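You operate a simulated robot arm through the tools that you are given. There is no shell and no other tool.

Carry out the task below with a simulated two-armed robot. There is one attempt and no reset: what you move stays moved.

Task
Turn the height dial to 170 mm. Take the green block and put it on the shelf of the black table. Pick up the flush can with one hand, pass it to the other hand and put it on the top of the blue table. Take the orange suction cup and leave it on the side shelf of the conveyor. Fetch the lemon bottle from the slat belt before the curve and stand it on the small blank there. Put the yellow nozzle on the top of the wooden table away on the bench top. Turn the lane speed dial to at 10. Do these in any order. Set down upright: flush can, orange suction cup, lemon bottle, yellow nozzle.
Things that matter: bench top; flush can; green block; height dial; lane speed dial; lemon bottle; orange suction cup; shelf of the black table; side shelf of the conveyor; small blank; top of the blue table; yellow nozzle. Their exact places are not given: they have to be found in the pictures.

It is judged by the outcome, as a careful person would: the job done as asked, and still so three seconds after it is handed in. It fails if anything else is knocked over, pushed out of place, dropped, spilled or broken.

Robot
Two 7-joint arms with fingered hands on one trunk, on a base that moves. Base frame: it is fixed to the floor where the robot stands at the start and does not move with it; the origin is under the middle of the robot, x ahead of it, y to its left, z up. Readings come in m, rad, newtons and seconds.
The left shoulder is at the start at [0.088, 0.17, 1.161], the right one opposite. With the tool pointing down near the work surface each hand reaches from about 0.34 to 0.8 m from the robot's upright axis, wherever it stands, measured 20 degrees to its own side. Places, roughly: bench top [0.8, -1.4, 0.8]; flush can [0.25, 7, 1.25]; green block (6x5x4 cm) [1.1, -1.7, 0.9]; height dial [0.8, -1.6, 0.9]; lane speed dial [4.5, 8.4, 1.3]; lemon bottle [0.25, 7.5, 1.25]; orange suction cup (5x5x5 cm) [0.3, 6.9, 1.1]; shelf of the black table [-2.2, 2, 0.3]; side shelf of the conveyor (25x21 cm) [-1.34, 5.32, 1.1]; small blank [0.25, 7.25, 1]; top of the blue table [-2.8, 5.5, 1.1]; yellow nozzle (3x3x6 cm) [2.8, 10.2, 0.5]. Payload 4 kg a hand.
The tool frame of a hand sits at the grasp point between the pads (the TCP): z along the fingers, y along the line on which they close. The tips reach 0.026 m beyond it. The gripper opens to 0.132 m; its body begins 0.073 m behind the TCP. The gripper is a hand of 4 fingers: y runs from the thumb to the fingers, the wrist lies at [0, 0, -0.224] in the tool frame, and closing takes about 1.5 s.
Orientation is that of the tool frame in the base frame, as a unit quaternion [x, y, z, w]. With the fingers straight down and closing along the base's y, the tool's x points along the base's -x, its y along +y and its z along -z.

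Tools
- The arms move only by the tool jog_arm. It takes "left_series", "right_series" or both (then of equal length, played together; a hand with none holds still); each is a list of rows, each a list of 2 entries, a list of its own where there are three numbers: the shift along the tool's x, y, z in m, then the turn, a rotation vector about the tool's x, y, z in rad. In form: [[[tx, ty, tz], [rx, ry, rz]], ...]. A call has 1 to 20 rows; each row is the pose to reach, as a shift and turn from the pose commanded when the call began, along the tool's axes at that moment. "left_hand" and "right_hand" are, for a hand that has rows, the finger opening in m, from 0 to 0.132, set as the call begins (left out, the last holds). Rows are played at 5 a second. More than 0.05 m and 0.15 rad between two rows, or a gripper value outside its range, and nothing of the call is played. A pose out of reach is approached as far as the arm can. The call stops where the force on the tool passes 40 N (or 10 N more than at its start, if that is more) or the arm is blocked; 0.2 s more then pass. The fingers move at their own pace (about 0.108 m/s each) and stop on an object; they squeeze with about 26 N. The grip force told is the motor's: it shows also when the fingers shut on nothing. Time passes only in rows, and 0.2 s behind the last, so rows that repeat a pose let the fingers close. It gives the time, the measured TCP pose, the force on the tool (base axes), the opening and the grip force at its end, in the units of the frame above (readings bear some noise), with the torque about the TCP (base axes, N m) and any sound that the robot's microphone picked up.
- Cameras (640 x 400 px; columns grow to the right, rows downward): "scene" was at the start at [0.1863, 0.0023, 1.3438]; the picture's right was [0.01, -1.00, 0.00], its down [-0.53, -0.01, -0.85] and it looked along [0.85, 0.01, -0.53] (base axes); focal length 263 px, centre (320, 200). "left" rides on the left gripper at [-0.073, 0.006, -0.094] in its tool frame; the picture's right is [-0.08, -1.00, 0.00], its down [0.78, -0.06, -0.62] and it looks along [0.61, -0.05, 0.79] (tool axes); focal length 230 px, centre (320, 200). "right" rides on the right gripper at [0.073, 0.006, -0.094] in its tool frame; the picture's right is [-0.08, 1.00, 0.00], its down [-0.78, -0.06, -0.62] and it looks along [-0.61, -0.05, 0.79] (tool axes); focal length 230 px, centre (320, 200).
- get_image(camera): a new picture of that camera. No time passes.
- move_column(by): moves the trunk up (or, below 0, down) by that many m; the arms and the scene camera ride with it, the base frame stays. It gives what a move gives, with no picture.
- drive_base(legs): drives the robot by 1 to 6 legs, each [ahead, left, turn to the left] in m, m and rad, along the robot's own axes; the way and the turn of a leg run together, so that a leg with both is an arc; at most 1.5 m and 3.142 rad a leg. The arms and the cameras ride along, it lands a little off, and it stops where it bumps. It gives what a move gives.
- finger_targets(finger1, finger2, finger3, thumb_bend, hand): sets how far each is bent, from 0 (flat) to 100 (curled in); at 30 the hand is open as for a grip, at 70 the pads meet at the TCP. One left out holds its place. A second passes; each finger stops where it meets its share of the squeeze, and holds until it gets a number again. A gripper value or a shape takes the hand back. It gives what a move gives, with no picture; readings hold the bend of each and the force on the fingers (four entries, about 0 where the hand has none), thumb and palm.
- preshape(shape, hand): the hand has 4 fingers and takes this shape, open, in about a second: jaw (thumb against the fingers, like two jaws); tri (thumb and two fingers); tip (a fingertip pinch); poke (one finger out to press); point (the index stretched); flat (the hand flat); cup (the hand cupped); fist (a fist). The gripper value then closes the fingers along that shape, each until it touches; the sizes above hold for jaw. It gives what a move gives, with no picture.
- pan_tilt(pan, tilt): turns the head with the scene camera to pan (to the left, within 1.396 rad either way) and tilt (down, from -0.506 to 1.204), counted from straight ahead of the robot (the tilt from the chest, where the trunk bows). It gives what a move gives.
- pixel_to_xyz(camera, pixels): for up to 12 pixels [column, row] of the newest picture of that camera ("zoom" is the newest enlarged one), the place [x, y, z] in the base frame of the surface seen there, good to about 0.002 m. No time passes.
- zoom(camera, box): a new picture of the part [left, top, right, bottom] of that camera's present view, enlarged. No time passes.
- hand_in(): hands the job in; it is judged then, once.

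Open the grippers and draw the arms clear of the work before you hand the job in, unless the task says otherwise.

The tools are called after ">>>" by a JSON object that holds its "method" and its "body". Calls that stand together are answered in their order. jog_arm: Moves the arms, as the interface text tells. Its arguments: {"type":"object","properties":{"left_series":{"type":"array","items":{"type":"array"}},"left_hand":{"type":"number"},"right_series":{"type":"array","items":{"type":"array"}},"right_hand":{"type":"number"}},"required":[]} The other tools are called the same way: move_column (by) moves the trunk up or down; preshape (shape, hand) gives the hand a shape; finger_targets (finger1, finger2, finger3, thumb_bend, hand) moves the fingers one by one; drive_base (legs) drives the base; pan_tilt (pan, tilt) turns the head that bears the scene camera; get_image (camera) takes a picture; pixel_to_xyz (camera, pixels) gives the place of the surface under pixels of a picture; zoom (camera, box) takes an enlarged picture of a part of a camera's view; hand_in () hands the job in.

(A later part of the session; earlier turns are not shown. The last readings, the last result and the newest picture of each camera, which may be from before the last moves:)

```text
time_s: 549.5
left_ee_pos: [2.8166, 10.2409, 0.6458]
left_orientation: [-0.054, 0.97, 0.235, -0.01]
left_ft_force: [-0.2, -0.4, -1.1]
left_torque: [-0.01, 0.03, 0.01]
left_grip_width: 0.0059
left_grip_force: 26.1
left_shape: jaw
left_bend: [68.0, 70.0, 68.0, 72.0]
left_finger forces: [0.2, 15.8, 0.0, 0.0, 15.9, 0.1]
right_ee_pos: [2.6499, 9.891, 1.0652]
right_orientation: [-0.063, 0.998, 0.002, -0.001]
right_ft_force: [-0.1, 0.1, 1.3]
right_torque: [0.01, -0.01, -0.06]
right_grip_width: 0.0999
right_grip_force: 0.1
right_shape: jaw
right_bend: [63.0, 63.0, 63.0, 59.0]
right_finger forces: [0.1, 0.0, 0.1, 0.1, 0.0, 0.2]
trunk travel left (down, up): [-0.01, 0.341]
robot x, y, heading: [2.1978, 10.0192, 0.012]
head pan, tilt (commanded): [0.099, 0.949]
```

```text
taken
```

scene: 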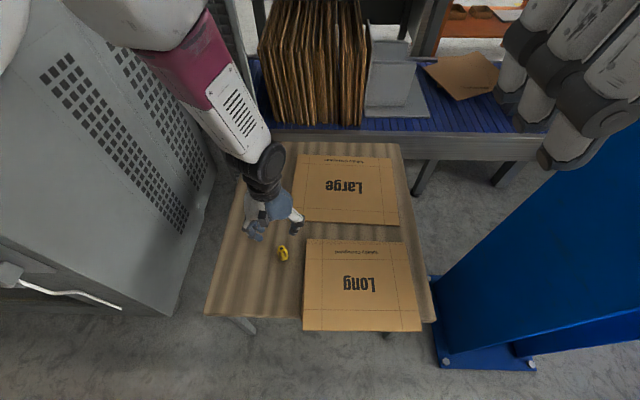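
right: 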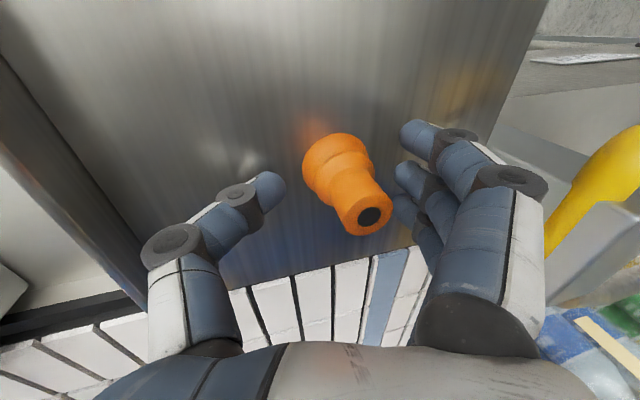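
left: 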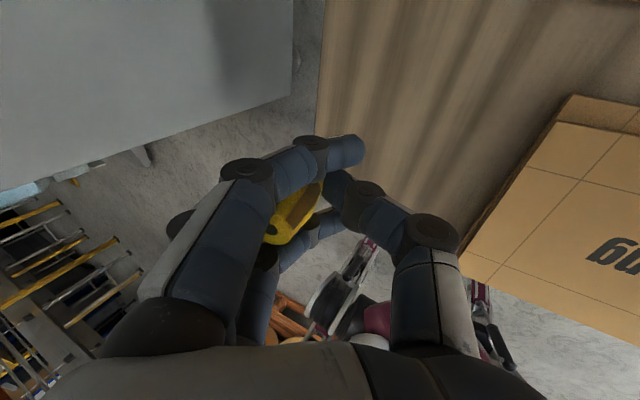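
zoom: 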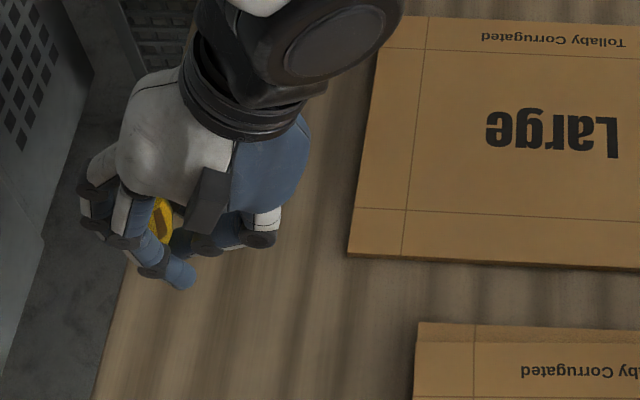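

The nozzle is now nearly upright in the tilted hand. I lower until the thumb is just above the table (TCP z≈0.483).

>>> {"method": "jog_arm", "body": {"left_series": [[[0, -0.0182, 0.0356], [0, 0, 0]], [[0, -0.0363, 0.0713], [0, 0, 0]], [[0, -0.0545, 0.1069], [0, 0, 0]], [[0, -0.0681, 0.1337], [0, 0, 0]], [[0, -0.0726, 0.1426], [0, 0, 0]], [[0, -0.0726, 0.1426], [0, 0, 0]]]}}

>>> {"method": "zoom", "body": {"camera": "scene", "box": [220, 180, 340, 280]}}

>>> {"method": "get_image", "body": {"camera": "right"}}

```text
time_s: 551.1
left_ee_pos: [2.8176, 10.2671, 0.4847]
left_orientation: [-0.061, 0.966, 0.252, -0.012]
left_ft_force: [-0.3, -1.2, -0.7]
left_torque: [0.03, 0.03, 0.03]
left_grip_width: 0.006
left_grip_force: 25.9
left_shape: jaw
left_bend: [68.0, 70.0, 68.0, 72.0]
left_finger forces: [0.2, 15.7, 0.0, 0.0, 15.8, 0.0]
right_ee_pos: [2.6509, 9.8896, 1.0646]
right_orientation: [-0.064, 0.998, 0.001, -0.001]
right_ft_force: [0.7, -0.9, 0.2]
right_torque: [0.07, 0.02, -0.03]
right_grip_width: 0.0997
right_grip_force: 0.1
right_shape: jaw
right_bend: [63.0, 63.0, 63.0, 59.0]
right_finger forces: [0.0, 0.0, 0.0, 0.1, 0.0, 0.0]
trunk travel left (down, up): [-0.01, 0.341]
robot x, y, heading: [2.1956, 10.0236, 0.006]
head pan, tilt (commanded): [0.099, 0.949]
stopped in row 6 (left hand): the arm was blocked; the commanded pose is now the measured one
```

```text
4.00 times, centred on (280, 230) of scene
```

zoom: 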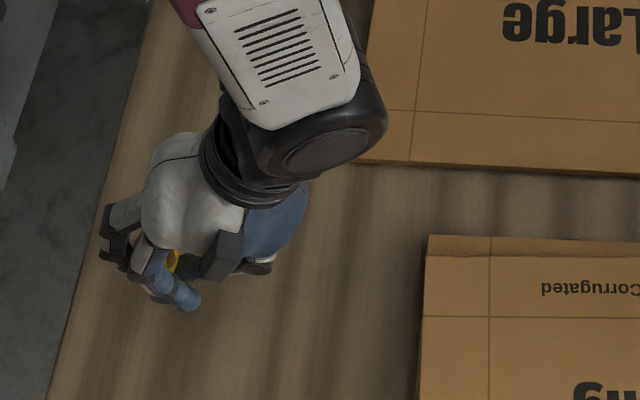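

```text
taken
```

right: 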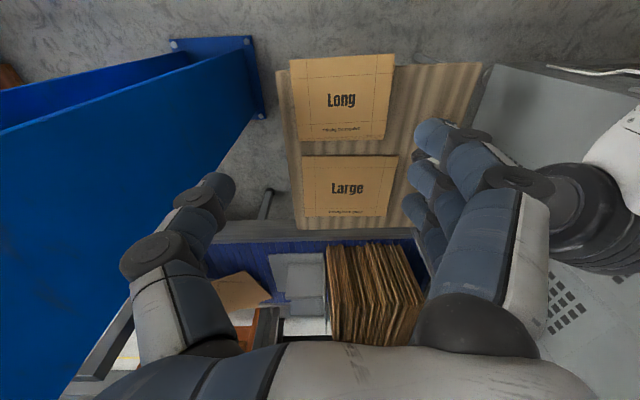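

The left arm reports being blocked with little force; the right hand may be close to the left forearm. I move the right hand back and to the right, away from it.

>>> {"method": "jog_arm", "body": {"right_series": [[[0.03, -0.02, -0.02], [0, 0, 0]], [[0.06, -0.04, -0.04], [0, 0, 0]], [[0.09, -0.06, -0.06], [0, 0, 0]], [[0.12, -0.07, -0.08], [0, 0, 0]]]}}

>>> {"method": "pan_tilt", "body": {"pan": 0.3, "tilt": 0.8}}

>>> {"method": "get_image", "body": {"camera": "scene"}}

>>> {"method": "get_image", "body": {"camera": "left"}}

```text
time_s: 552.1
left_ee_pos: [2.8167, 10.2674, 0.4849]
left_orientation: [-0.061, 0.966, 0.253, -0.012]
left_ft_force: [-0.3, -1.0, 0.1]
left_torque: [-0.04, 0.03, -0.01]
left_grip_width: 0.0057
left_grip_force: 25.6
left_shape: jaw
left_bend: [68.0, 70.0, 68.0, 72.0]
left_finger forces: [0.2, 15.6, 0.0, 0.0, 15.7, 0.1]
right_ee_pos: [2.596, 9.813, 1.09]
right_orientation: [-0.064, 0.998, 0.004, -0.001]
right_ft_force: [0.2, 0.6, -0.3]
right_torque: [-0.03, 0.01, 0.01]
right_grip_width: 0.0996
right_grip_force: 0.1
right_shape: jaw
right_bend: [63.0, 63.0, 63.0, 59.0]
right_finger forces: [0.0, 0.1, 0.0, 0.0, 0.0, 0.0]
right hand out of reach, approached as far as the arm can: row 2, 3, 4
trunk travel left (down, up): [-0.01, 0.341]
robot x, y, heading: [2.1999, 10.0214, 0.014]
head pan, tilt (commanded): [0.099, 0.949]
```

```text
time_s: 552.9
left_ee_pos: [2.8185, 10.2672, 0.4856]
left_orientation: [-0.061, 0.965, 0.253, -0.011]
left_ft_force: [-0.1, -0.6, -0.2]
left_torque: [-0.04, 0.01, -0.01]
left_grip_width: 0.0057
left_grip_force: 26.3
left_shape: jaw
left_bend: [68.0, 70.0, 68.0, 72.0]
left_finger forces: [0.2, 15.5, 0.0, 0.1, 15.6, 0.1]
right_ee_pos: [2.5969, 9.8129, 1.0908]
right_orientation: [-0.064, 0.998, 0.004, -0.001]
right_ft_force: [-0.4, 0.4, 0.1]
right_torque: [-0.01, -0.03, 0.01]
right_grip_width: 0.0998
right_grip_force: 0.0
right_shape: jaw
right_bend: [63.0, 63.0, 63.0, 59.0]
right_finger forces: [0.1, 0.0, 0.0, 0.0, 0.0, 0.1]
trunk travel left (down, up): [-0.01, 0.341]
robot x, y, heading: [2.1994, 10.0228, 0.017]
head pan, tilt (commanded): [0.3, 0.799]
```

```text
taken
```

scene: 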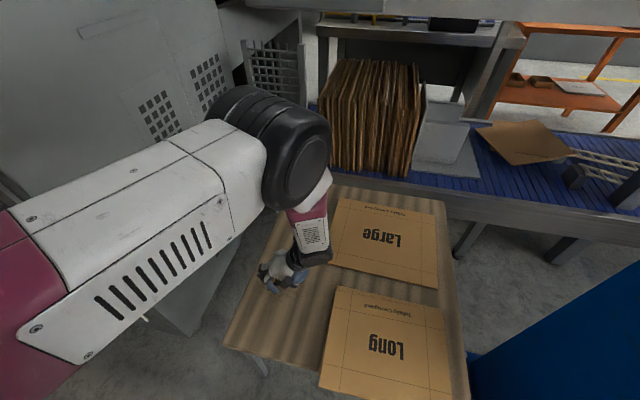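

```text
taken
```

left: 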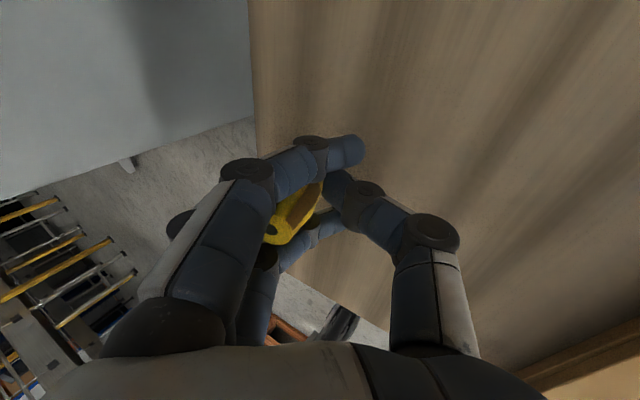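

The left elbow at (275,140) might be near the cabinet. I measure it.

>>> {"method": "pixel_to_xyz", "body": {"camera": "scene", "pixels": [[290, 150], [250, 100], [300, 180], [220, 140], [150, 170], [160, 110], [205, 80], [240, 85], [100, 220], [310, 230]]}}

```text
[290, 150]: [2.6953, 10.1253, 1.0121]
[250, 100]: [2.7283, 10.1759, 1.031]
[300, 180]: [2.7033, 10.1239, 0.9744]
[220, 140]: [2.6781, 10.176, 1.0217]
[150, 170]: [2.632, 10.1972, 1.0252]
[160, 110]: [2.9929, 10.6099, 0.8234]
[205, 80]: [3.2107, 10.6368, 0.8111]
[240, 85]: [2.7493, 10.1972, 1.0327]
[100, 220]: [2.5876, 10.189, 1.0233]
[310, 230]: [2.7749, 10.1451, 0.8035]
```

The elbow is free (2.72,10.15,1.0). I check where the table's edge lies relative to the nozzle in the left camera.

>>> {"method": "pixel_to_xyz", "body": {"camera": "left", "pixels": [[270, 60], [280, 100], [345, 240], [375, 290], [400, 150], [380, 170], [330, 190], [345, 200], [300, 220], [310, 200]]}}

>>> {"method": "zoom", "body": {"camera": "left", "box": [230, 110, 420, 280]}}

```text
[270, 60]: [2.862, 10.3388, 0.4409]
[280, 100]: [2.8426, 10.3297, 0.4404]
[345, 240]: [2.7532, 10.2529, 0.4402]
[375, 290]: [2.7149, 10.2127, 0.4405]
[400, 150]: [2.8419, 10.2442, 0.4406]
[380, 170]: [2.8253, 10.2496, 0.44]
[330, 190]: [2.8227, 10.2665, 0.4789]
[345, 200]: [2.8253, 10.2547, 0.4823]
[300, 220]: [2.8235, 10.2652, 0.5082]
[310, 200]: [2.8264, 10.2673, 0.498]
```

```text
2.35 times, centred on (325, 195) of left
```

zoom: 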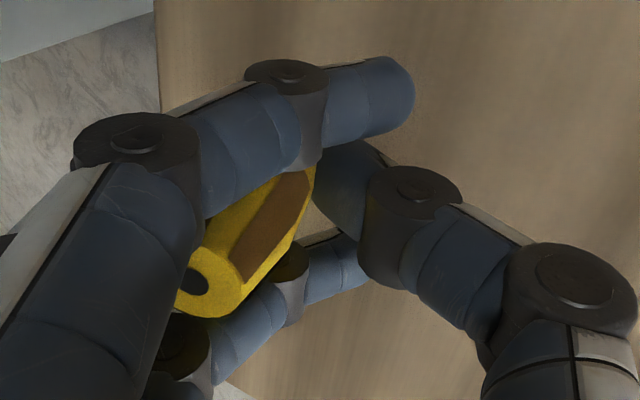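

The nozzle stands nearly upright at y≈10.266, its base about 1.5 cm above the wood. I lower 4 mm and open the fingers only slightly (0.034 m), so it slides down guided.

>>> {"method": "jog_arm", "body": {"left_series": [[[0, -0.0019, 0.0035], [0, 0, 0]], [[0, -0.0019, 0.0035], [0, 0, 0]]]}}

>>> {"method": "jog_arm", "body": {"left_series": [[[0, 0, 0], [0, 0, 0]], [[0, 0, 0], [0, 0, 0]], [[0, 0, 0], [0, 0, 0]]], "left_hand": 0.03}}

>>> {"method": "zoom", "body": {"camera": "left", "box": [230, 110, 420, 280]}}

```text
time_s: 553.5
left_ee_pos: [2.8214, 10.2709, 0.4826]
left_orientation: [-0.069, 0.965, 0.252, -0.011]
left_ft_force: [0.7, -0.2, -1.2]
left_torque: [-0.02, 0.03, 0.01]
left_grip_width: 0.006
left_grip_force: 25.7
left_shape: jaw
left_bend: [68.0, 70.0, 68.0, 72.0]
left_finger forces: [0.3, 15.7, 0.0, 0.0, 15.7, 0.0]
right_ee_pos: [2.5955, 9.8139, 1.09]
right_orientation: [-0.065, 0.998, 0.003, -0.001]
right_ft_force: [1.2, -0.8, 0.1]
right_torque: [-0.01, 0.0, 0.02]
right_grip_width: 0.0995
right_grip_force: 0.1
right_shape: jaw
right_bend: [63.0, 63.0, 63.0, 59.0]
right_finger forces: [0.1, 0.0, 0.0, 0.0, 0.0, 0.0]
trunk travel left (down, up): [-0.01, 0.341]
robot x, y, heading: [2.1988, 10.0203, 0.012]
head pan, tilt (commanded): [0.3, 0.799]
```

```text
time_s: 554.2
left_ee_pos: [2.8179, 10.2742, 0.4802]
left_orientation: [-0.069, 0.965, 0.252, -0.014]
left_ft_force: [-0.1, 1.8, 0.5]
left_torque: [-0.01, 0.0, 0.0]
left_grip_width: 0.0297
left_grip_force: 0.2
left_shape: jaw
left_bend: [73.0, 73.0, 73.0, 70.0]
left_finger forces: [0.0, 0.4, 0.1, 0.0, 0.1, 0.1]
right_ee_pos: [2.5944, 9.8125, 1.0895]
right_orientation: [-0.064, 0.998, 0.003, -0.001]
right_ft_force: [0.3, -0.1, 0.1]
right_torque: [0.0, -0.01, 0.02]
right_grip_width: 0.0999
right_grip_force: 0.1
right_shape: jaw
right_bend: [63.0, 63.0, 63.0, 59.0]
right_finger forces: [0.0, 0.0, 0.0, 0.0, 0.0, 0.0]
trunk travel left (down, up): [-0.01, 0.341]
robot x, y, heading: [2.2006, 10.0207, 0.012]
head pan, tilt (commanded): [0.3, 0.799]
```

```text
2.35 times, centred on (325, 195) of left
```

zoom: 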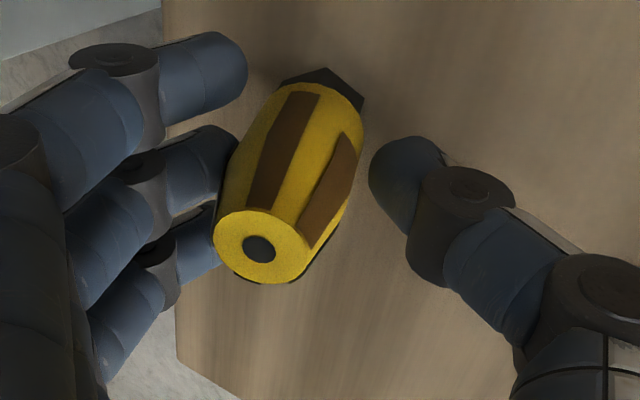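

The nozzle slid down and appears to stand on the table. I measure its top and base to verify.

>>> {"method": "pixel_to_xyz", "body": {"camera": "zoom", "pixels": [[260, 225], [235, 240], [290, 245], [260, 270], [270, 150], [310, 150], [340, 110], [330, 90], [300, 200], [400, 250]]}}

>>> {"method": "zoom", "body": {"camera": "scene", "box": [230, 220, 340, 310]}}

```text
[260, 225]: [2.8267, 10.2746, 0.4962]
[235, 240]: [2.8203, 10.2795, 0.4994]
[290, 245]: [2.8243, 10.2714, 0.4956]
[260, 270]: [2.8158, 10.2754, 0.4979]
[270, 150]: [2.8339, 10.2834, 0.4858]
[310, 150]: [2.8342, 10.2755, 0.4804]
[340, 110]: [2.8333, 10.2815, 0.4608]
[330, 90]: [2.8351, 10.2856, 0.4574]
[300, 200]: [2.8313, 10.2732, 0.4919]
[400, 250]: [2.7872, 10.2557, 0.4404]
```

```text
4.44 times, centred on (285, 265) of scene
```

zoom: 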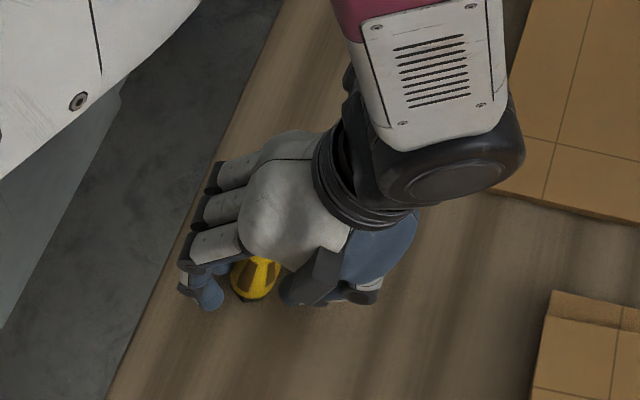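

The nozzle stands upright at (2.822,10.2755). I now turn the hand back to vertical around it in two steps while opening a bit more.

>>> {"method": "jog_arm", "body": {"left_series": [[[0, 0, 0], [0.08, 0, 0]], [[0, 0, 0], [0.16, 0, 0]], [[0, 0, 0], [0.2, 0, 0]]], "left_hand": 0.036}}

>>> {"method": "jog_arm", "body": {"left_series": [[[0, 0, 0], [0.08, 0, 0]], [[0, 0, 0], [0.16, 0, 0]], [[0, 0, 0], [0.24, 0, 0]], [[0, 0, 0], [0.31, 0, 0]], [[0, 0, 0], [0.31, 0, 0]]], "left_hand": 0.056}}

>>> {"method": "get_image", "body": {"camera": "left"}}

```text
time_s: 555.0
left_ee_pos: [2.8189, 10.2625, 0.4821]
left_orientation: [-0.057, 0.986, 0.155, -0.004]
left_ft_force: [1.0, -0.2, -0.1]
left_torque: [-0.02, -0.03, 0.03]
left_grip_width: 0.036
left_grip_force: 0.1
left_shape: jaw
left_bend: [73.0, 73.0, 73.0, 70.0]
left_finger forces: [0.0, 0.3, 0.0, 0.1, 0.0, 0.1]
right_ee_pos: [2.5958, 9.8134, 1.0891]
right_orientation: [-0.064, 0.998, 0.003, -0.001]
right_ft_force: [-0.2, -0.1, 0.6]
right_torque: [-0.01, 0.0, 0.03]
right_grip_width: 0.0998
right_grip_force: 0.1
right_shape: jaw
right_bend: [63.0, 63.0, 63.0, 59.0]
right_finger forces: [0.0, 0.1, 0.1, 0.1, 0.1, 0.0]
trunk travel left (down, up): [-0.01, 0.341]
robot x, y, heading: [2.1974, 10.0219, 0.015]
head pan, tilt (commanded): [0.3, 0.799]
```

```text
time_s: 556.2
left_ee_pos: [2.8193, 10.2622, 0.4802]
left_orientation: [-0.058, 0.998, 0.0, 0.005]
left_ft_force: [0.4, 0.0, -0.5]
left_torque: [-0.01, 0.01, 0.0]
left_grip_width: 0.0553
left_grip_force: 0.1
left_shape: jaw
left_bend: [73.0, 73.0, 73.0, 70.0]
left_finger forces: [0.0, 0.1, 0.0, 0.0, 0.0, 0.0]
right_ee_pos: [2.5949, 9.8135, 1.0899]
right_orientation: [-0.065, 0.998, 0.004, -0.001]
right_ft_force: [0.3, 0.1, -0.2]
right_torque: [0.0, 0.0, 0.0]
right_grip_width: 0.0996
right_grip_force: 0.0
right_shape: jaw
right_bend: [63.0, 63.0, 63.0, 59.0]
right_finger forces: [0.0, 0.0, 0.0, 0.1, 0.1, 0.0]
trunk travel left (down, up): [-0.01, 0.341]
robot x, y, heading: [2.1987, 10.0238, 0.021]
head pan, tilt (commanded): [0.3, 0.799]
```

```text
taken
```

left: 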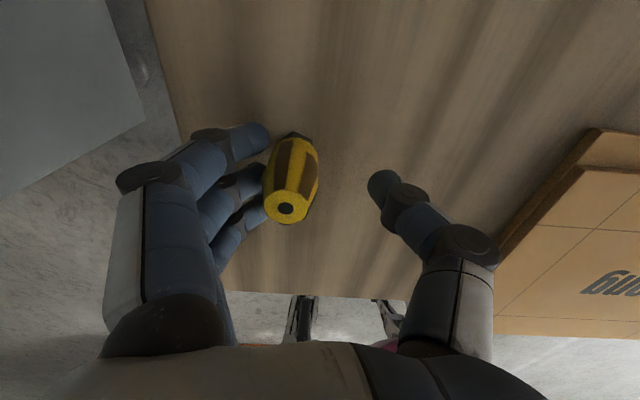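

The nozzle stands between the open fingers, closer to the finger side. I measure its top to re-centre precisely.

>>> {"method": "zoom", "body": {"camera": "left", "box": [230, 110, 360, 240]}}

>>> {"method": "pixel_to_xyz", "body": {"camera": "zoom", "pixels": [[270, 305], [240, 310], [300, 300], [270, 285], [270, 325], [270, 200], [300, 180], [280, 100], [300, 90]]}}

```text
3.08 times, centred on (295, 175) of left
```

zoom: 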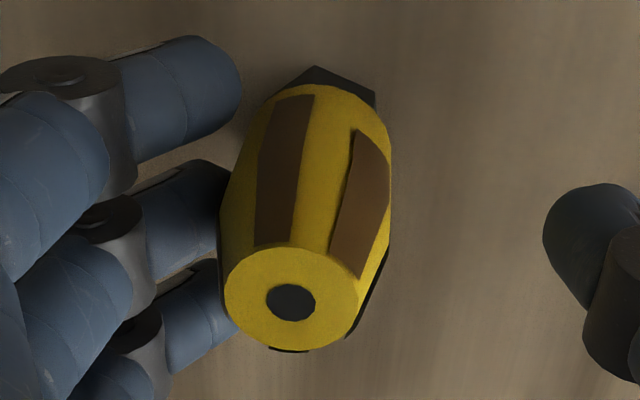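

```text
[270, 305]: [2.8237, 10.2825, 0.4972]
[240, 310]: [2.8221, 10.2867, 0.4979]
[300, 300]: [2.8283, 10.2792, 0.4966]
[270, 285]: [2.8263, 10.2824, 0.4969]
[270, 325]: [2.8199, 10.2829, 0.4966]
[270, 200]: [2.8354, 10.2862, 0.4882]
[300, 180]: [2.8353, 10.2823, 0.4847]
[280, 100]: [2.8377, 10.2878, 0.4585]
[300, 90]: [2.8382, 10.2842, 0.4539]
```

The nozzle's axis is (2.825,10.281), upright. I centre the hand on it and raise to TCP z≈0.499, so only the fingertips take its upper part.

>>> {"method": "jog_arm", "body": {"left_series": [[[-0.004, 0.009, 0], [0, 0, 0]], [[-0.0082, 0.0182, 0], [0, 0, 0]], [[-0.0082, 0.0182, -0.01], [0, 0, 0]], [[-0.0082, 0.0182, -0.019], [0, 0, 0]], [[-0.0082, 0.0182, -0.019], [0, 0, 0]]]}}

>>> {"method": "get_image", "body": {"camera": "left"}}

```text
time_s: 557.5
left_ee_pos: [2.823, 10.2841, 0.4997]
left_orientation: [-0.059, 0.998, 0.001, 0.004]
left_ft_force: [-0.2, -0.9, -0.4]
left_torque: [0.02, 0.0, 0.03]
left_grip_width: 0.0554
left_grip_force: 0.0
left_shape: jaw
left_bend: [73.0, 73.0, 73.0, 70.0]
left_finger forces: [0.0, 0.0, 0.1, 0.1, 0.0, 0.0]
right_ee_pos: [2.5945, 9.814, 1.0899]
right_orientation: [-0.064, 0.998, 0.004, -0.002]
right_ft_force: [-0.6, -0.2, 0.6]
right_torque: [-0.03, 0.01, -0.03]
right_grip_width: 0.0999
right_grip_force: 0.1
right_shape: jaw
right_bend: [63.0, 63.0, 63.0, 59.0]
right_finger forces: [0.1, 0.1, 0.1, 0.0, 0.1, 0.0]
trunk travel left (down, up): [-0.01, 0.341]
robot x, y, heading: [2.1968, 10.0219, 0.011]
head pan, tilt (commanded): [0.3, 0.799]
```

```text
taken
```

left: 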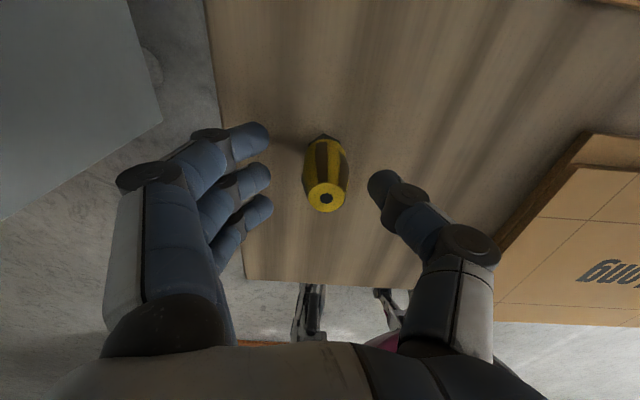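

The nozzle's top is at (326,197), right at the TCP. I close the hand.

>>> {"method": "jog_arm", "body": {"left_series": [[[0, 0, 0], [0, 0, 0]], [[0, 0, 0], [0, 0, 0]], [[0, 0, 0], [0, 0, 0]], [[0, 0, 0], [0, 0, 0]], [[0, 0, 0], [0, 0, 0]], [[0, 0, 0], [0, 0, 0]]], "left_hand": 0.0}}

>>> {"method": "zoom", "body": {"camera": "left", "box": [230, 110, 420, 280]}}

```text
time_s: 558.9
left_ee_pos: [2.8241, 10.2835, 0.4994]
left_orientation: [-0.059, 0.998, 0.001, 0.005]
left_ft_force: [0.2, 2.9, 8.7]
left_torque: [0.14, 0.02, 0.0]
left_grip_width: 0.0045
left_grip_force: 26.1
left_shape: jaw
left_bend: [68.0, 69.0, 68.0, 74.0]
left_finger forces: [0.0, 19.2, 0.1, 0.0, 15.3, 0.0]
right_ee_pos: [2.5949, 9.8138, 1.0905]
right_orientation: [-0.065, 0.998, 0.003, 0.0]
right_ft_force: [0.6, 0.0, -0.6]
right_torque: [-0.02, 0.01, -0.01]
right_grip_width: 0.0999
right_grip_force: 0.1
right_shape: jaw
right_bend: [63.0, 63.0, 63.0, 59.0]
right_finger forces: [0.0, 0.0, 0.0, 0.0, 0.0, 0.0]
trunk travel left (down, up): [-0.01, 0.341]
robot x, y, heading: [2.1982, 10.0219, 0.013]
head pan, tilt (commanded): [0.3, 0.799]
```

```text
2.35 times, centred on (325, 195) of left
```

zoom: 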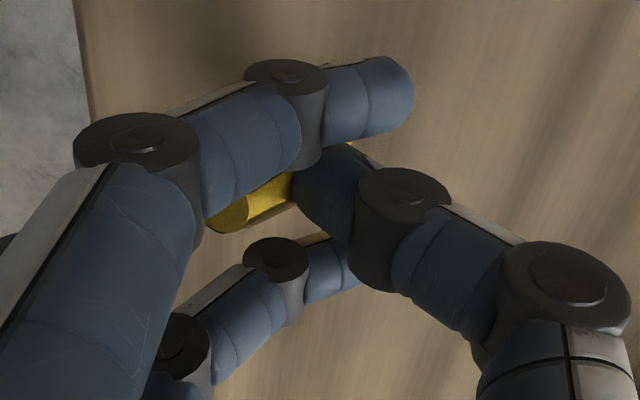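

The thumb overpowers the single middle finger and tilts the nozzle again (about 21°). I ease only the thumb back with individual finger control, letting the nozzle right itself.

>>> {"method": "finger_targets", "body": {"hand": "left", "thumb_bend": 60}}

>>> {"method": "zoom", "body": {"camera": "left", "box": [230, 110, 420, 280]}}

```text
time_s: 559.9
left_ee_pos: [2.8236, 10.2822, 0.5002]
left_orientation: [-0.059, 0.998, 0.002, 0.004]
left_ft_force: [-0.1, 2.7, 8.6]
left_torque: [0.01, 0.0, 0.0]
left_grip_width: 0.0157
left_grip_force: 7.8
left_shape: fingers
left_bend: [68.0, 74.0, 68.0, 59.0]
left_finger forces: [0.0, 12.2, 0.0, 0.0, 4.5, 0.0]
right_ee_pos: [2.5949, 9.8129, 1.0896]
right_orientation: [-0.065, 0.998, 0.004, 0.0]
right_ft_force: [0.1, 0.7, -0.3]
right_torque: [0.02, 0.05, 0.0]
right_grip_width: 0.0999
right_grip_force: 0.0
right_shape: jaw
right_bend: [63.0, 63.0, 63.0, 59.0]
right_finger forces: [0.0, 0.0, 0.0, 0.1, 0.0, 0.1]
trunk travel left (down, up): [-0.01, 0.341]
robot x, y, heading: [2.1993, 10.0216, 0.014]
head pan, tilt (commanded): [0.3, 0.799]
```

```text
2.35 times, centred on (325, 195) of left
```

zoom: 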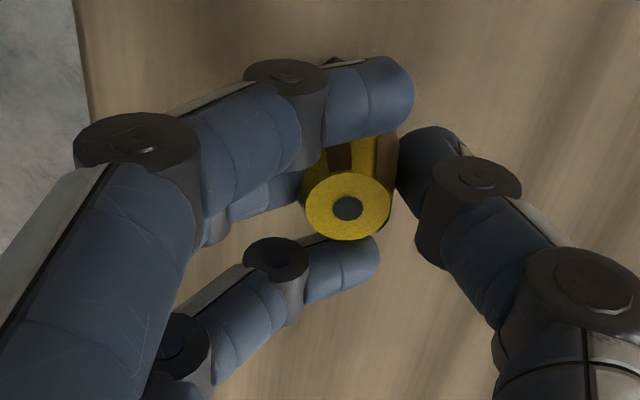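

The nozzle is upright again, held between middle finger (12 N) and thumb (4.5 N). I bring the thumb in slightly to firm the grip and check.

>>> {"method": "finger_targets", "body": {"hand": "left", "thumb_bend": 63}}

>>> {"method": "zoom", "body": {"camera": "left", "box": [230, 110, 420, 280]}}

```text
time_s: 560.9
left_ee_pos: [2.8237, 10.284, 0.4995]
left_orientation: [-0.059, 0.998, 0.001, 0.004]
left_ft_force: [0.0, 0.2, 8.5]
left_torque: [0.01, 0.0, 0.0]
left_grip_width: 0.0151
left_grip_force: 9.7
left_shape: fingers
left_bend: [68.0, 74.0, 68.0, 60.0]
left_finger forces: [0.0, 12.8, 0.0, 0.0, 6.9, 0.0]
right_ee_pos: [2.5949, 9.812, 1.0904]
right_orientation: [-0.065, 0.998, 0.004, -0.001]
right_ft_force: [-0.2, -0.1, -0.1]
right_torque: [-0.03, 0.01, -0.02]
right_grip_width: 0.0998
right_grip_force: 0.0
right_shape: jaw
right_bend: [63.0, 63.0, 63.0, 59.0]
right_finger forces: [0.0, 0.0, 0.1, 0.1, 0.0, 0.0]
trunk travel left (down, up): [-0.01, 0.341]
robot x, y, heading: [2.1971, 10.0214, 0.013]
head pan, tilt (commanded): [0.3, 0.799]
```

```text
2.35 times, centred on (325, 195) of left
```

zoom: 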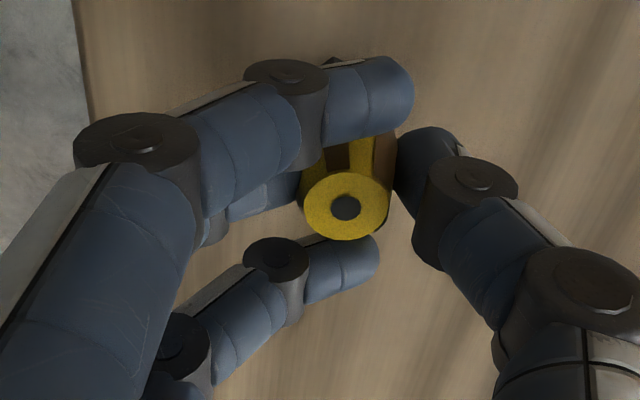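

Still upright. I firm it a bit more (thumb 67).

>>> {"method": "finger_targets", "body": {"hand": "left", "thumb_bend": 67}}

>>> {"method": "zoom", "body": {"camera": "left", "box": [230, 110, 420, 280]}}

```text
time_s: 561.9
left_ee_pos: [2.8245, 10.2841, 0.4988]
left_orientation: [-0.058, 0.998, 0.001, 0.005]
left_ft_force: [0.4, -0.6, 11.0]
left_torque: [0.02, 0.0, 0.0]
left_grip_width: 0.014
left_grip_force: 12.3
left_shape: fingers
left_bend: [68.0, 74.0, 68.0, 63.0]
left_finger forces: [0.0, 15.0, 0.0, 0.1, 10.0, 0.0]
right_ee_pos: [2.5945, 9.8133, 1.0895]
right_orientation: [-0.065, 0.998, 0.004, 0.0]
right_ft_force: [0.1, -0.1, -0.1]
right_torque: [-0.03, -0.02, -0.01]
right_grip_width: 0.0998
right_grip_force: 0.0
right_shape: jaw
right_bend: [63.0, 63.0, 63.0, 59.0]
right_finger forces: [0.1, 0.0, 0.1, 0.0, 0.0, 0.0]
trunk travel left (down, up): [-0.01, 0.341]
robot x, y, heading: [2.2036, 10.0221, 0.011]
head pan, tilt (commanded): [0.3, 0.799]
```

```text
2.35 times, centred on (325, 195) of left
```

zoom: 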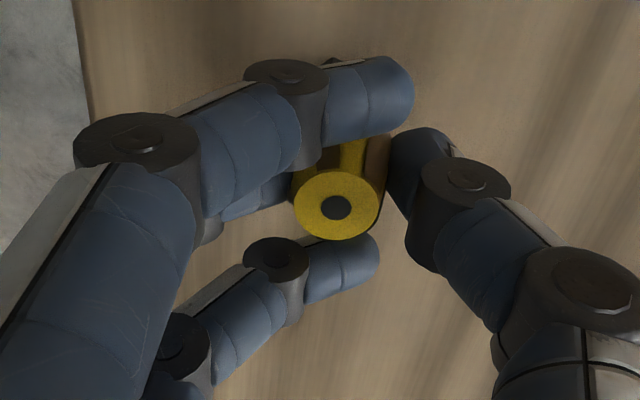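

Middle finger 15 N and thumb 10 N hold it nearly upright. I lift slowly without changing the fingers.

>>> {"method": "jog_arm", "body": {"left_series": [[[0, 0, -0.01], [0, 0, 0]], [[0, 0, -0.02], [0, 0, 0]], [[0, 0, -0.03], [0, 0, 0]], [[0, 0, -0.045], [0, 0, 0]], [[0, 0, -0.06], [0, 0, 0]], [[0, 0, -0.06], [0, 0, 0]]]}}

>>> {"method": "zoom", "body": {"camera": "left", "box": [230, 110, 420, 280]}}

>>> {"method": "zoom", "body": {"camera": "scene", "box": [230, 200, 340, 300]}}

```text
time_s: 563.2
left_ee_pos: [2.8235, 10.2836, 0.5596]
left_orientation: [-0.058, 0.998, 0.001, 0.003]
left_ft_force: [0.4, -0.1, -1.2]
left_torque: [-0.03, 0.04, 0.01]
left_grip_width: 0.0122
left_grip_force: 7.2
left_shape: fingers
left_bend: [68.0, 72.0, 68.0, 64.0]
left_finger forces: [0.0, 7.3, 0.0, 0.0, 6.3, 0.0]
right_ee_pos: [2.5953, 9.8133, 1.0916]
right_orientation: [-0.065, 0.998, 0.004, -0.002]
right_ft_force: [0.2, 0.0, -1.1]
right_torque: [0.01, -0.01, -0.01]
right_grip_width: 0.0999
right_grip_force: 0.2
right_shape: jaw
right_bend: [63.0, 63.0, 63.0, 59.0]
right_finger forces: [0.1, 0.0, 0.1, 0.0, 0.0, 0.0]
trunk travel left (down, up): [-0.01, 0.341]
robot x, y, heading: [2.2021, 10.0231, 0.014]
head pan, tilt (commanded): [0.3, 0.799]
```

```text
2.35 times, centred on (325, 195) of left
```

zoom: 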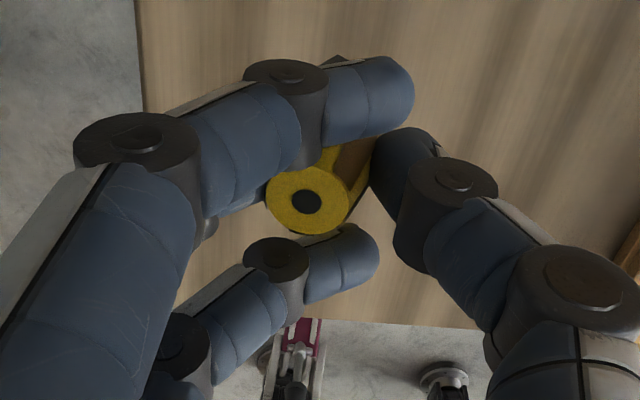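

```text
4.00 times, centred on (285, 250) of scene
```

zoom: 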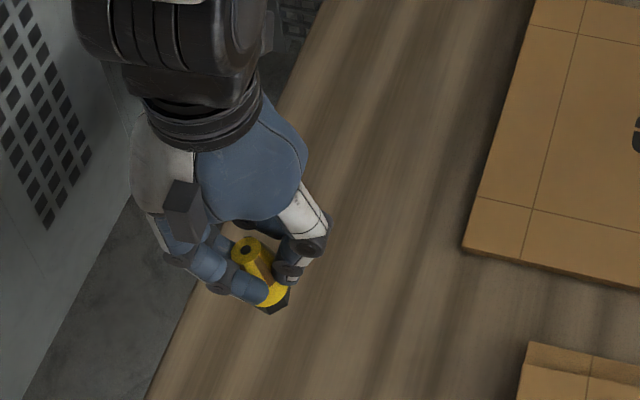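

The nozzle is lifted, leaning only about 10°, with its base well below the fingertips. I raise the hand further, then raise the trunk and back away from the table.

>>> {"method": "jog_arm", "body": {"left_series": [[[0, 0, -0.03], [0, 0, 0]], [[0, 0, -0.06], [0, 0, 0]], [[0.0, -0.01, -0.1], [0, 0, 0]], [[0.0, -0.02, -0.14], [0, 0, 0]], [[0.0, -0.03, -0.18], [0, 0, 0]], [[0.0, -0.04, -0.22], [0, 0, 0]], [[0.0, -0.05, -0.26], [0, 0, 0]], [[0.0, -0.06, -0.3], [0, 0, 0]], [[0.0, -0.07, -0.34], [0, 0, 0]], [[0.0, -0.07, -0.38], [0, 0, 0]], [[0.0, -0.07, -0.42], [0, 0, 0]]]}}

>>> {"method": "drive_base", "body": {"legs": [[-0.4, 0, 0]]}}

>>> {"method": "zoom", "body": {"camera": "left", "box": [230, 110, 420, 280]}}

```text
time_s: 565.9
left_ee_pos: [2.9563, 10.2845, 0.9946]
left_orientation: [-0.085, 0.996, -0.027, 0.005]
left_ft_force: [-0.1, -0.2, -1.1]
left_torque: [0.0, 0.02, 0.01]
left_grip_width: 0.0118
left_grip_force: 6.2
left_shape: fingers
left_bend: [68.0, 72.0, 68.0, 64.0]
left_finger forces: [0.0, 6.2, 0.0, 0.1, 5.8, 0.0]
left hand out of reach, approached as far as the arm can: row 4, 5, 6, 7, 8, 9, 10, 11
right_ee_pos: [2.5959, 9.8151, 1.0899]
right_orientation: [-0.064, 0.998, 0.002, -0.001]
right_ft_force: [0.1, 0.2, -0.5]
right_torque: [0.0, -0.03, 0.01]
right_grip_width: 0.1
right_grip_force: 0.1
right_shape: jaw
right_bend: [63.0, 63.0, 63.0, 59.0]
right_finger forces: [0.1, 0.0, 0.0, 0.0, 0.0, 0.0]
trunk travel left (down, up): [-0.01, 0.341]
robot x, y, heading: [2.1992, 10.021, 0.013]
head pan, tilt (commanded): [0.3, 0.799]
stopped in row 11 (left hand): the arm was blocked; the commanded pose is now the measured one
```

```text
time_s: 568.3
left_ee_pos: [2.5542, 10.2808, 0.9965]
left_orientation: [-0.087, 0.996, -0.027, 0.006]
left_ft_force: [-0.3, 0.1, -0.6]
left_torque: [0.0, -0.01, 0.02]
left_grip_width: 0.0118
left_grip_force: 6.0
left_shape: fingers
left_bend: [68.0, 72.0, 68.0, 64.0]
left_finger forces: [0.0, 6.3, 0.1, 0.0, 6.0, 0.0]
right_ee_pos: [2.1971, 9.8068, 1.0904]
right_orientation: [-0.067, 0.998, 0.004, -0.001]
right_ft_force: [-0.6, 0.1, 0.4]
right_torque: [-0.01, -0.02, 0.0]
right_grip_width: 0.0999
right_grip_force: 0.0
right_shape: jaw
right_bend: [63.0, 63.0, 63.0, 59.0]
right_finger forces: [0.1, 0.0, 0.0, 0.1, 0.0, 0.0]
trunk travel left (down, up): [-0.01, 0.341]
robot x, y, heading: [1.8006, 10.0115, 0.023]
head pan, tilt (commanded): [0.3, 0.799]
```

```text
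2.35 times, centred on (325, 195) of left
```

zoom: 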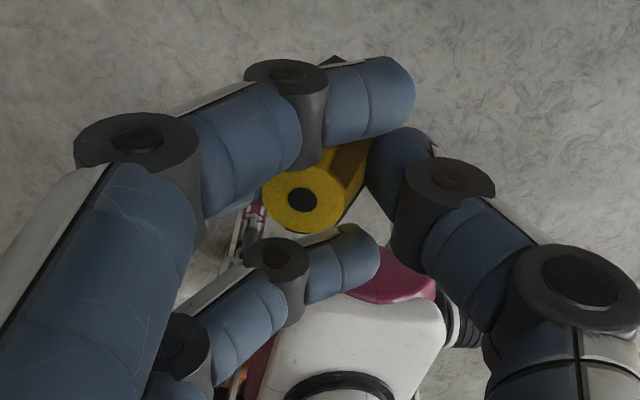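

The left arm ended stretched forward at (2.55,10.28,1.0) with the nozzle still held. I raise the trunk and pull the left hand back to a comfortable pose.

>>> {"method": "move_column", "body": {"by": 0.17}}

>>> {"method": "jog_arm", "body": {"left_series": [[[0.038, 0.017, 0], [-0.011, 0.001, 0]], [[0.075, 0.034, 0], [-0.022, 0.003, 0]], [[0.113, 0.05, 0], [-0.033, 0.004, 0]], [[0.15, 0.067, 0], [-0.044, 0.006, 0]], [[0.188, 0.084, 0], [-0.055, 0.007, 0]], [[0.188, 0.084, 0], [-0.055, 0.007, 0]]]}}

>>> {"method": "get_image", "body": {"camera": "left"}}

```text
time_s: 570.3
left_ee_pos: [2.4804, 10.2798, 1.3116]
left_orientation: [-0.083, 0.988, -0.034, 0.123]
left_ft_force: [0.4, 0.2, -0.3]
left_torque: [0.01, 0.01, -0.01]
left_grip_width: 0.0117
left_grip_force: 5.7
left_shape: fingers
left_bend: [68.0, 72.0, 68.0, 64.0]
left_finger forces: [0.0, 6.2, 0.1, 0.0, 5.8, 0.0]
right_ee_pos: [2.1986, 9.8072, 1.2581]
right_orientation: [-0.067, 0.998, 0.003, -0.002]
right_ft_force: [-0.3, 0.2, 0.1]
right_torque: [0.01, 0.01, 0.0]
right_grip_width: 0.1001
right_grip_force: 0.1
right_shape: jaw
right_bend: [63.0, 63.0, 63.0, 59.0]
right_finger forces: [0.0, 0.0, 0.0, 0.0, 0.0, 0.1]
trunk travel left (down, up): [-0.18, 0.171]
robot x, y, heading: [1.7994, 10.0151, 0.019]
head pan, tilt (commanded): [0.3, 0.799]
```

```text
time_s: 571.7
left_ee_pos: [2.3015, 10.3562, 1.2606]
left_orientation: [-0.101, 0.987, -0.04, 0.118]
left_ft_force: [0.6, -0.2, -0.8]
left_torque: [-0.01, 0.04, 0.0]
left_grip_width: 0.0118
left_grip_force: 6.1
left_shape: fingers
left_bend: [68.0, 72.0, 68.0, 64.0]
left_finger forces: [0.0, 6.2, 0.0, 0.0, 6.0, 0.0]
left hand out of reach, approached as far as the arm can: row 5, 6
right_ee_pos: [2.196, 9.808, 1.2605]
right_orientation: [-0.067, 0.998, 0.003, -0.001]
right_ft_force: [0.6, 0.0, 0.4]
right_torque: [0.01, 0.0, 0.01]
right_grip_width: 0.1
right_grip_force: 0.0
right_shape: jaw
right_bend: [63.0, 63.0, 63.0, 59.0]
right_finger forces: [0.1, 0.0, 0.1, 0.1, 0.0, 0.0]
trunk travel left (down, up): [-0.18, 0.171]
robot x, y, heading: [1.8016, 10.0116, 0.018]
head pan, tilt (commanded): [0.3, 0.799]
```

```text
taken
```

left: 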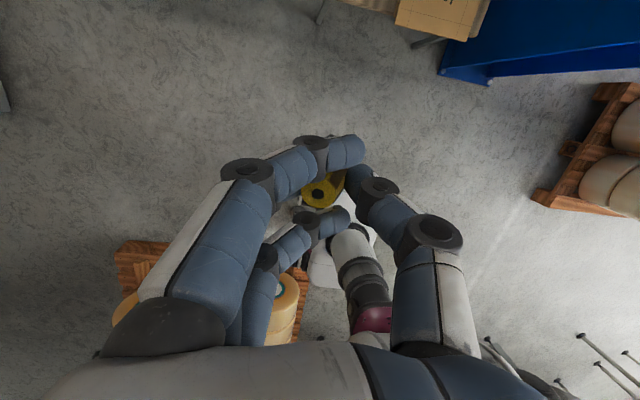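

The left hand is tilted about 14° forward after the trunk move; the nozzle is still held. I level the hand again.

>>> {"method": "jog_arm", "body": {"left_series": [[[0, 0, 0], [-0.052, 0.112, 0]], [[0, 0, 0], [-0.103, 0.225, 0]], [[0, 0, 0], [-0.103, 0.225, 0]]]}}

>>> {"method": "pan_tilt", "body": {"pan": 0.0, "tilt": 0.5}}

>>> {"method": "get_image", "body": {"camera": "scene"}}

```text
time_s: 572.5
left_ee_pos: [2.3026, 10.361, 1.2524]
left_orientation: [-0.106, 0.994, 0.008, -0.008]
left_ft_force: [-0.5, 0.2, -0.3]
left_torque: [0.01, 0.02, 0.04]
left_grip_width: 0.0117
left_grip_force: 6.1
left_shape: fingers
left_bend: [68.0, 72.0, 68.0, 64.0]
left_finger forces: [0.0, 6.0, 0.0, 0.0, 5.7, 0.1]
right_ee_pos: [2.1976, 9.808, 1.2596]
right_orientation: [-0.067, 0.998, 0.003, -0.001]
right_ft_force: [-0.1, 0.1, 0.3]
right_torque: [0.02, 0.0, 0.0]
right_grip_width: 0.1
right_grip_force: 0.1
right_shape: jaw
right_bend: [63.0, 63.0, 63.0, 59.0]
right_finger forces: [0.1, 0.0, 0.0, 0.0, 0.0, 0.0]
trunk travel left (down, up): [-0.18, 0.171]
robot x, y, heading: [1.7946, 10.0149, 0.018]
head pan, tilt (commanded): [0.3, 0.799]
```

```text
time_s: 573.3
left_ee_pos: [2.3022, 10.3603, 1.2507]
left_orientation: [-0.105, 0.994, 0.005, -0.012]
left_ft_force: [0.1, -0.5, -0.3]
left_torque: [0.02, 0.03, 0.02]
left_grip_width: 0.0114
left_grip_force: 5.1
left_shape: fingers
left_bend: [68.0, 72.0, 68.0, 64.0]
left_finger forces: [0.0, 6.2, 0.0, 0.1, 5.8, 0.0]
right_ee_pos: [2.1966, 9.8087, 1.2599]
right_orientation: [-0.067, 0.998, 0.003, -0.001]
right_ft_force: [0.0, 0.3, 0.2]
right_torque: [-0.01, 0.06, -0.02]
right_grip_width: 0.1001
right_grip_force: 0.1
right_shape: jaw
right_bend: [63.0, 63.0, 63.0, 59.0]
right_finger forces: [0.0, 0.0, 0.0, 0.0, 0.0, 0.0]
trunk travel left (down, up): [-0.18, 0.171]
robot x, y, heading: [1.7975, 10.0181, 0.017]
head pan, tilt (commanded): [0.0, 0.499]
```

```text
taken
```

scene: 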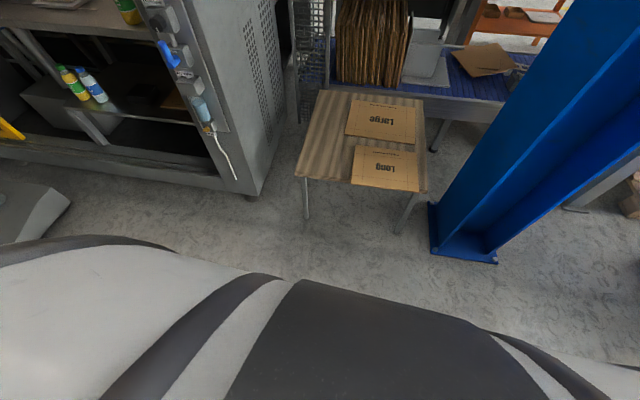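

The view looks more downward than before, as if the trunk bowed. I look straight ahead to check.

>>> {"method": "pan_tilt", "body": {"pan": 0.0, "tilt": 0.0}}

>>> {"method": "get_image", "body": {"camera": "scene"}}

>>> {"method": "get_image", "body": {"camera": "right"}}

```text
time_s: 574.2
left_ee_pos: [2.3027, 10.362, 1.249]
left_orientation: [-0.106, 0.994, 0.003, -0.013]
left_ft_force: [-1.2, 0.2, -0.5]
left_torque: [0.04, 0.02, 0.05]
left_grip_width: 0.0118
left_grip_force: 6.0
left_shape: fingers
left_bend: [68.0, 72.0, 68.0, 64.0]
left_finger forces: [0.0, 6.1, 0.0, 0.0, 5.9, 0.0]
right_ee_pos: [2.1962, 9.8078, 1.2599]
right_orientation: [-0.067, 0.998, 0.003, 0.0]
right_ft_force: [-0.4, 0.5, -0.4]
right_torque: [-0.05, -0.01, 0.0]
right_grip_width: 0.0998
right_grip_force: 0.1
right_shape: jaw
right_bend: [63.0, 63.0, 63.0, 59.0]
right_finger forces: [0.0, 0.1, 0.0, 0.1, 0.0, 0.0]
trunk travel left (down, up): [-0.18, 0.171]
robot x, y, heading: [1.8012, 10.0167, 0.018]
head pan, tilt (commanded): [0.0, 0.0]
```

```text
taken
```

scene: 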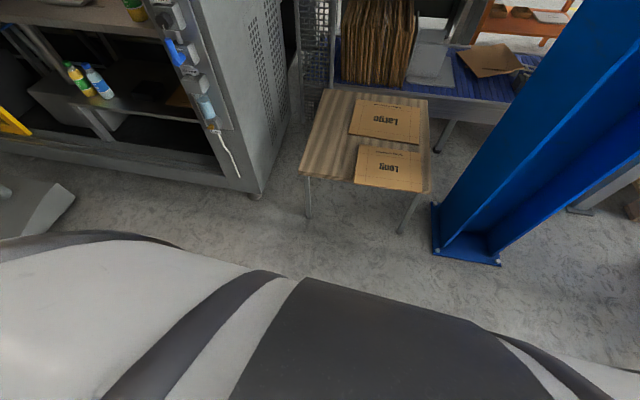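

```text
taken
```

right: 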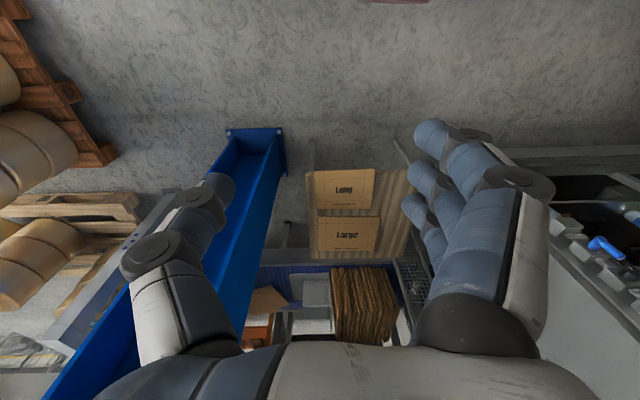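

The head did not follow the tilt command: something of the robot itself (probably the left upper arm) is against it. I measure what the near surfaces are.

>>> {"method": "pixel_to_xyz", "body": {"camera": "scene", "pixels": [[100, 300], [240, 310], [400, 330], [560, 370], [60, 250], [320, 290], [380, 180], [250, 190]]}}

>>> {"method": "get_image", "body": {"camera": "left"}}

```text
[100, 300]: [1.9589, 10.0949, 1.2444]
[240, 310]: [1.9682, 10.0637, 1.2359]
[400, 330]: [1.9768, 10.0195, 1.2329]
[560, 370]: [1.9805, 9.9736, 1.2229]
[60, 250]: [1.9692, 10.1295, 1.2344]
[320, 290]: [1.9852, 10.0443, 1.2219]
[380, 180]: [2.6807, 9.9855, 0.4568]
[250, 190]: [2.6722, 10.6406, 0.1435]
```

```text
taken
```

left: 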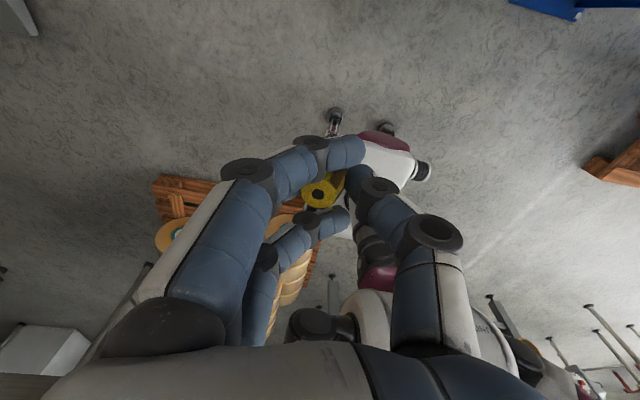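

The head is being held down (actual tilt ≈0.98). The left elbow is probably against it, so I move the left hand forward and outward to swing the elbow away.

>>> {"method": "jog_arm", "body": {"left_series": [[[-0.032, 0.031, 0], [0, 0, 0]], [[-0.065, 0.063, 0], [0, 0, 0]], [[-0.097, 0.094, 0], [0, 0, 0]], [[-0.129, 0.1255, 0], [0, 0, 0]], [[-0.129, 0.1255, 0], [0, 0, 0]]]}}

>>> {"method": "pan_tilt", "body": {"pan": 0.5, "tilt": 0.5}}

>>> {"method": "get_image", "body": {"camera": "scene"}}

```text
time_s: 575.4
left_ee_pos: [2.4093, 10.4868, 1.2713]
left_orientation: [-0.091, 0.995, 0.034, 0.001]
left_ft_force: [-1.1, -1.0, -1.1]
left_torque: [0.03, -0.04, 0.02]
left_grip_width: 0.0114
left_grip_force: 5.7
left_shape: fingers
left_bend: [68.0, 72.0, 68.0, 64.0]
left_finger forces: [0.1, 5.8, 0.0, 0.0, 5.8, 0.0]
right_ee_pos: [2.195, 9.8062, 1.2604]
right_orientation: [-0.067, 0.998, 0.004, 0.0]
right_ft_force: [-0.2, -0.4, 0.2]
right_torque: [0.03, -0.03, 0.02]
right_grip_width: 0.0997
right_grip_force: 0.0
right_shape: jaw
right_bend: [63.0, 63.0, 63.0, 59.0]
right_finger forces: [0.0, 0.0, 0.0, 0.0, 0.0, 0.0]
trunk travel left (down, up): [-0.18, 0.171]
robot x, y, heading: [1.8009, 10.0152, 0.019]
head pan, tilt (commanded): [0.0, 0.0]
```

```text
time_s: 576.3
left_ee_pos: [2.4101, 10.4892, 1.2688]
left_orientation: [-0.091, 0.995, 0.033, 0.001]
left_ft_force: [-0.2, 0.2, -0.2]
left_torque: [0.0, -0.02, 0.01]
left_grip_width: 0.0118
left_grip_force: 6.6
left_shape: fingers
left_bend: [68.0, 72.0, 68.0, 64.0]
left_finger forces: [0.1, 6.0, 0.0, 0.1, 5.8, 0.0]
right_ee_pos: [2.1964, 9.8085, 1.2601]
right_orientation: [-0.067, 0.998, 0.003, -0.001]
right_ft_force: [-0.7, -0.4, -0.4]
right_torque: [-0.01, 0.03, 0.04]
right_grip_width: 0.1001
right_grip_force: 0.0
right_shape: jaw
right_bend: [63.0, 63.0, 63.0, 59.0]
right_finger forces: [0.0, 0.0, 0.0, 0.0, 0.0, 0.0]
trunk travel left (down, up): [-0.18, 0.171]
robot x, y, heading: [1.7994, 10.0163, 0.017]
head pan, tilt (commanded): [0.499, 0.499]
```

```text
taken
```

scene: 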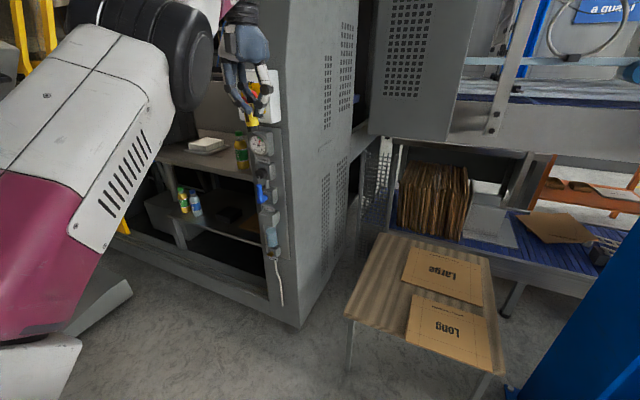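

The head is free again and the nozzle is still in hand. I look to the right toward the lane machine for the lane speed dial near (4.5,8.4,1.3).

>>> {"method": "pan_tilt", "body": {"pan": -0.55, "tilt": 0.15}}

>>> {"method": "get_image", "body": {"camera": "scene"}}

```text
time_s: 577.6
left_ee_pos: [2.4099, 10.4901, 1.2692]
left_orientation: [-0.091, 0.995, 0.033, 0.001]
left_ft_force: [0.3, 0.9, -1.5]
left_torque: [-0.03, 0.0, -0.01]
left_grip_width: 0.0119
left_grip_force: 5.6
left_shape: fingers
left_bend: [68.0, 72.0, 68.0, 64.0]
left_finger forces: [0.0, 5.9, 0.0, 0.0, 5.8, 0.0]
right_ee_pos: [2.1971, 9.8086, 1.2607]
right_orientation: [-0.067, 0.998, 0.004, -0.001]
right_ft_force: [0.6, -0.2, -0.4]
right_torque: [-0.03, 0.02, 0.0]
right_grip_width: 0.0998
right_grip_force: 0.0
right_shape: jaw
right_bend: [63.0, 63.0, 63.0, 59.0]
right_finger forces: [0.0, 0.0, 0.0, 0.0, 0.0, 0.0]
trunk travel left (down, up): [-0.18, 0.171]
robot x, y, heading: [1.7984, 10.0175, 0.021]
head pan, tilt (commanded): [-0.55, 0.15]
```

```text
taken
```

scene: 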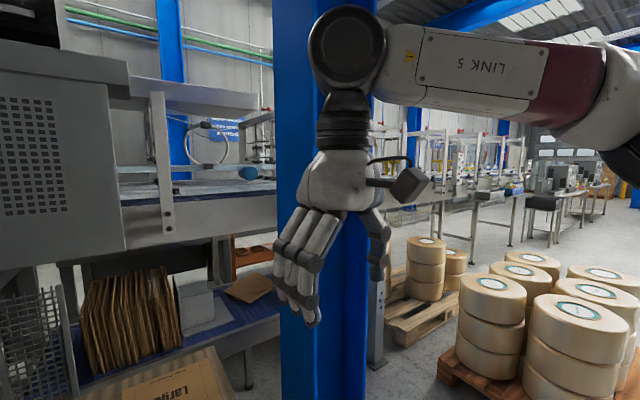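

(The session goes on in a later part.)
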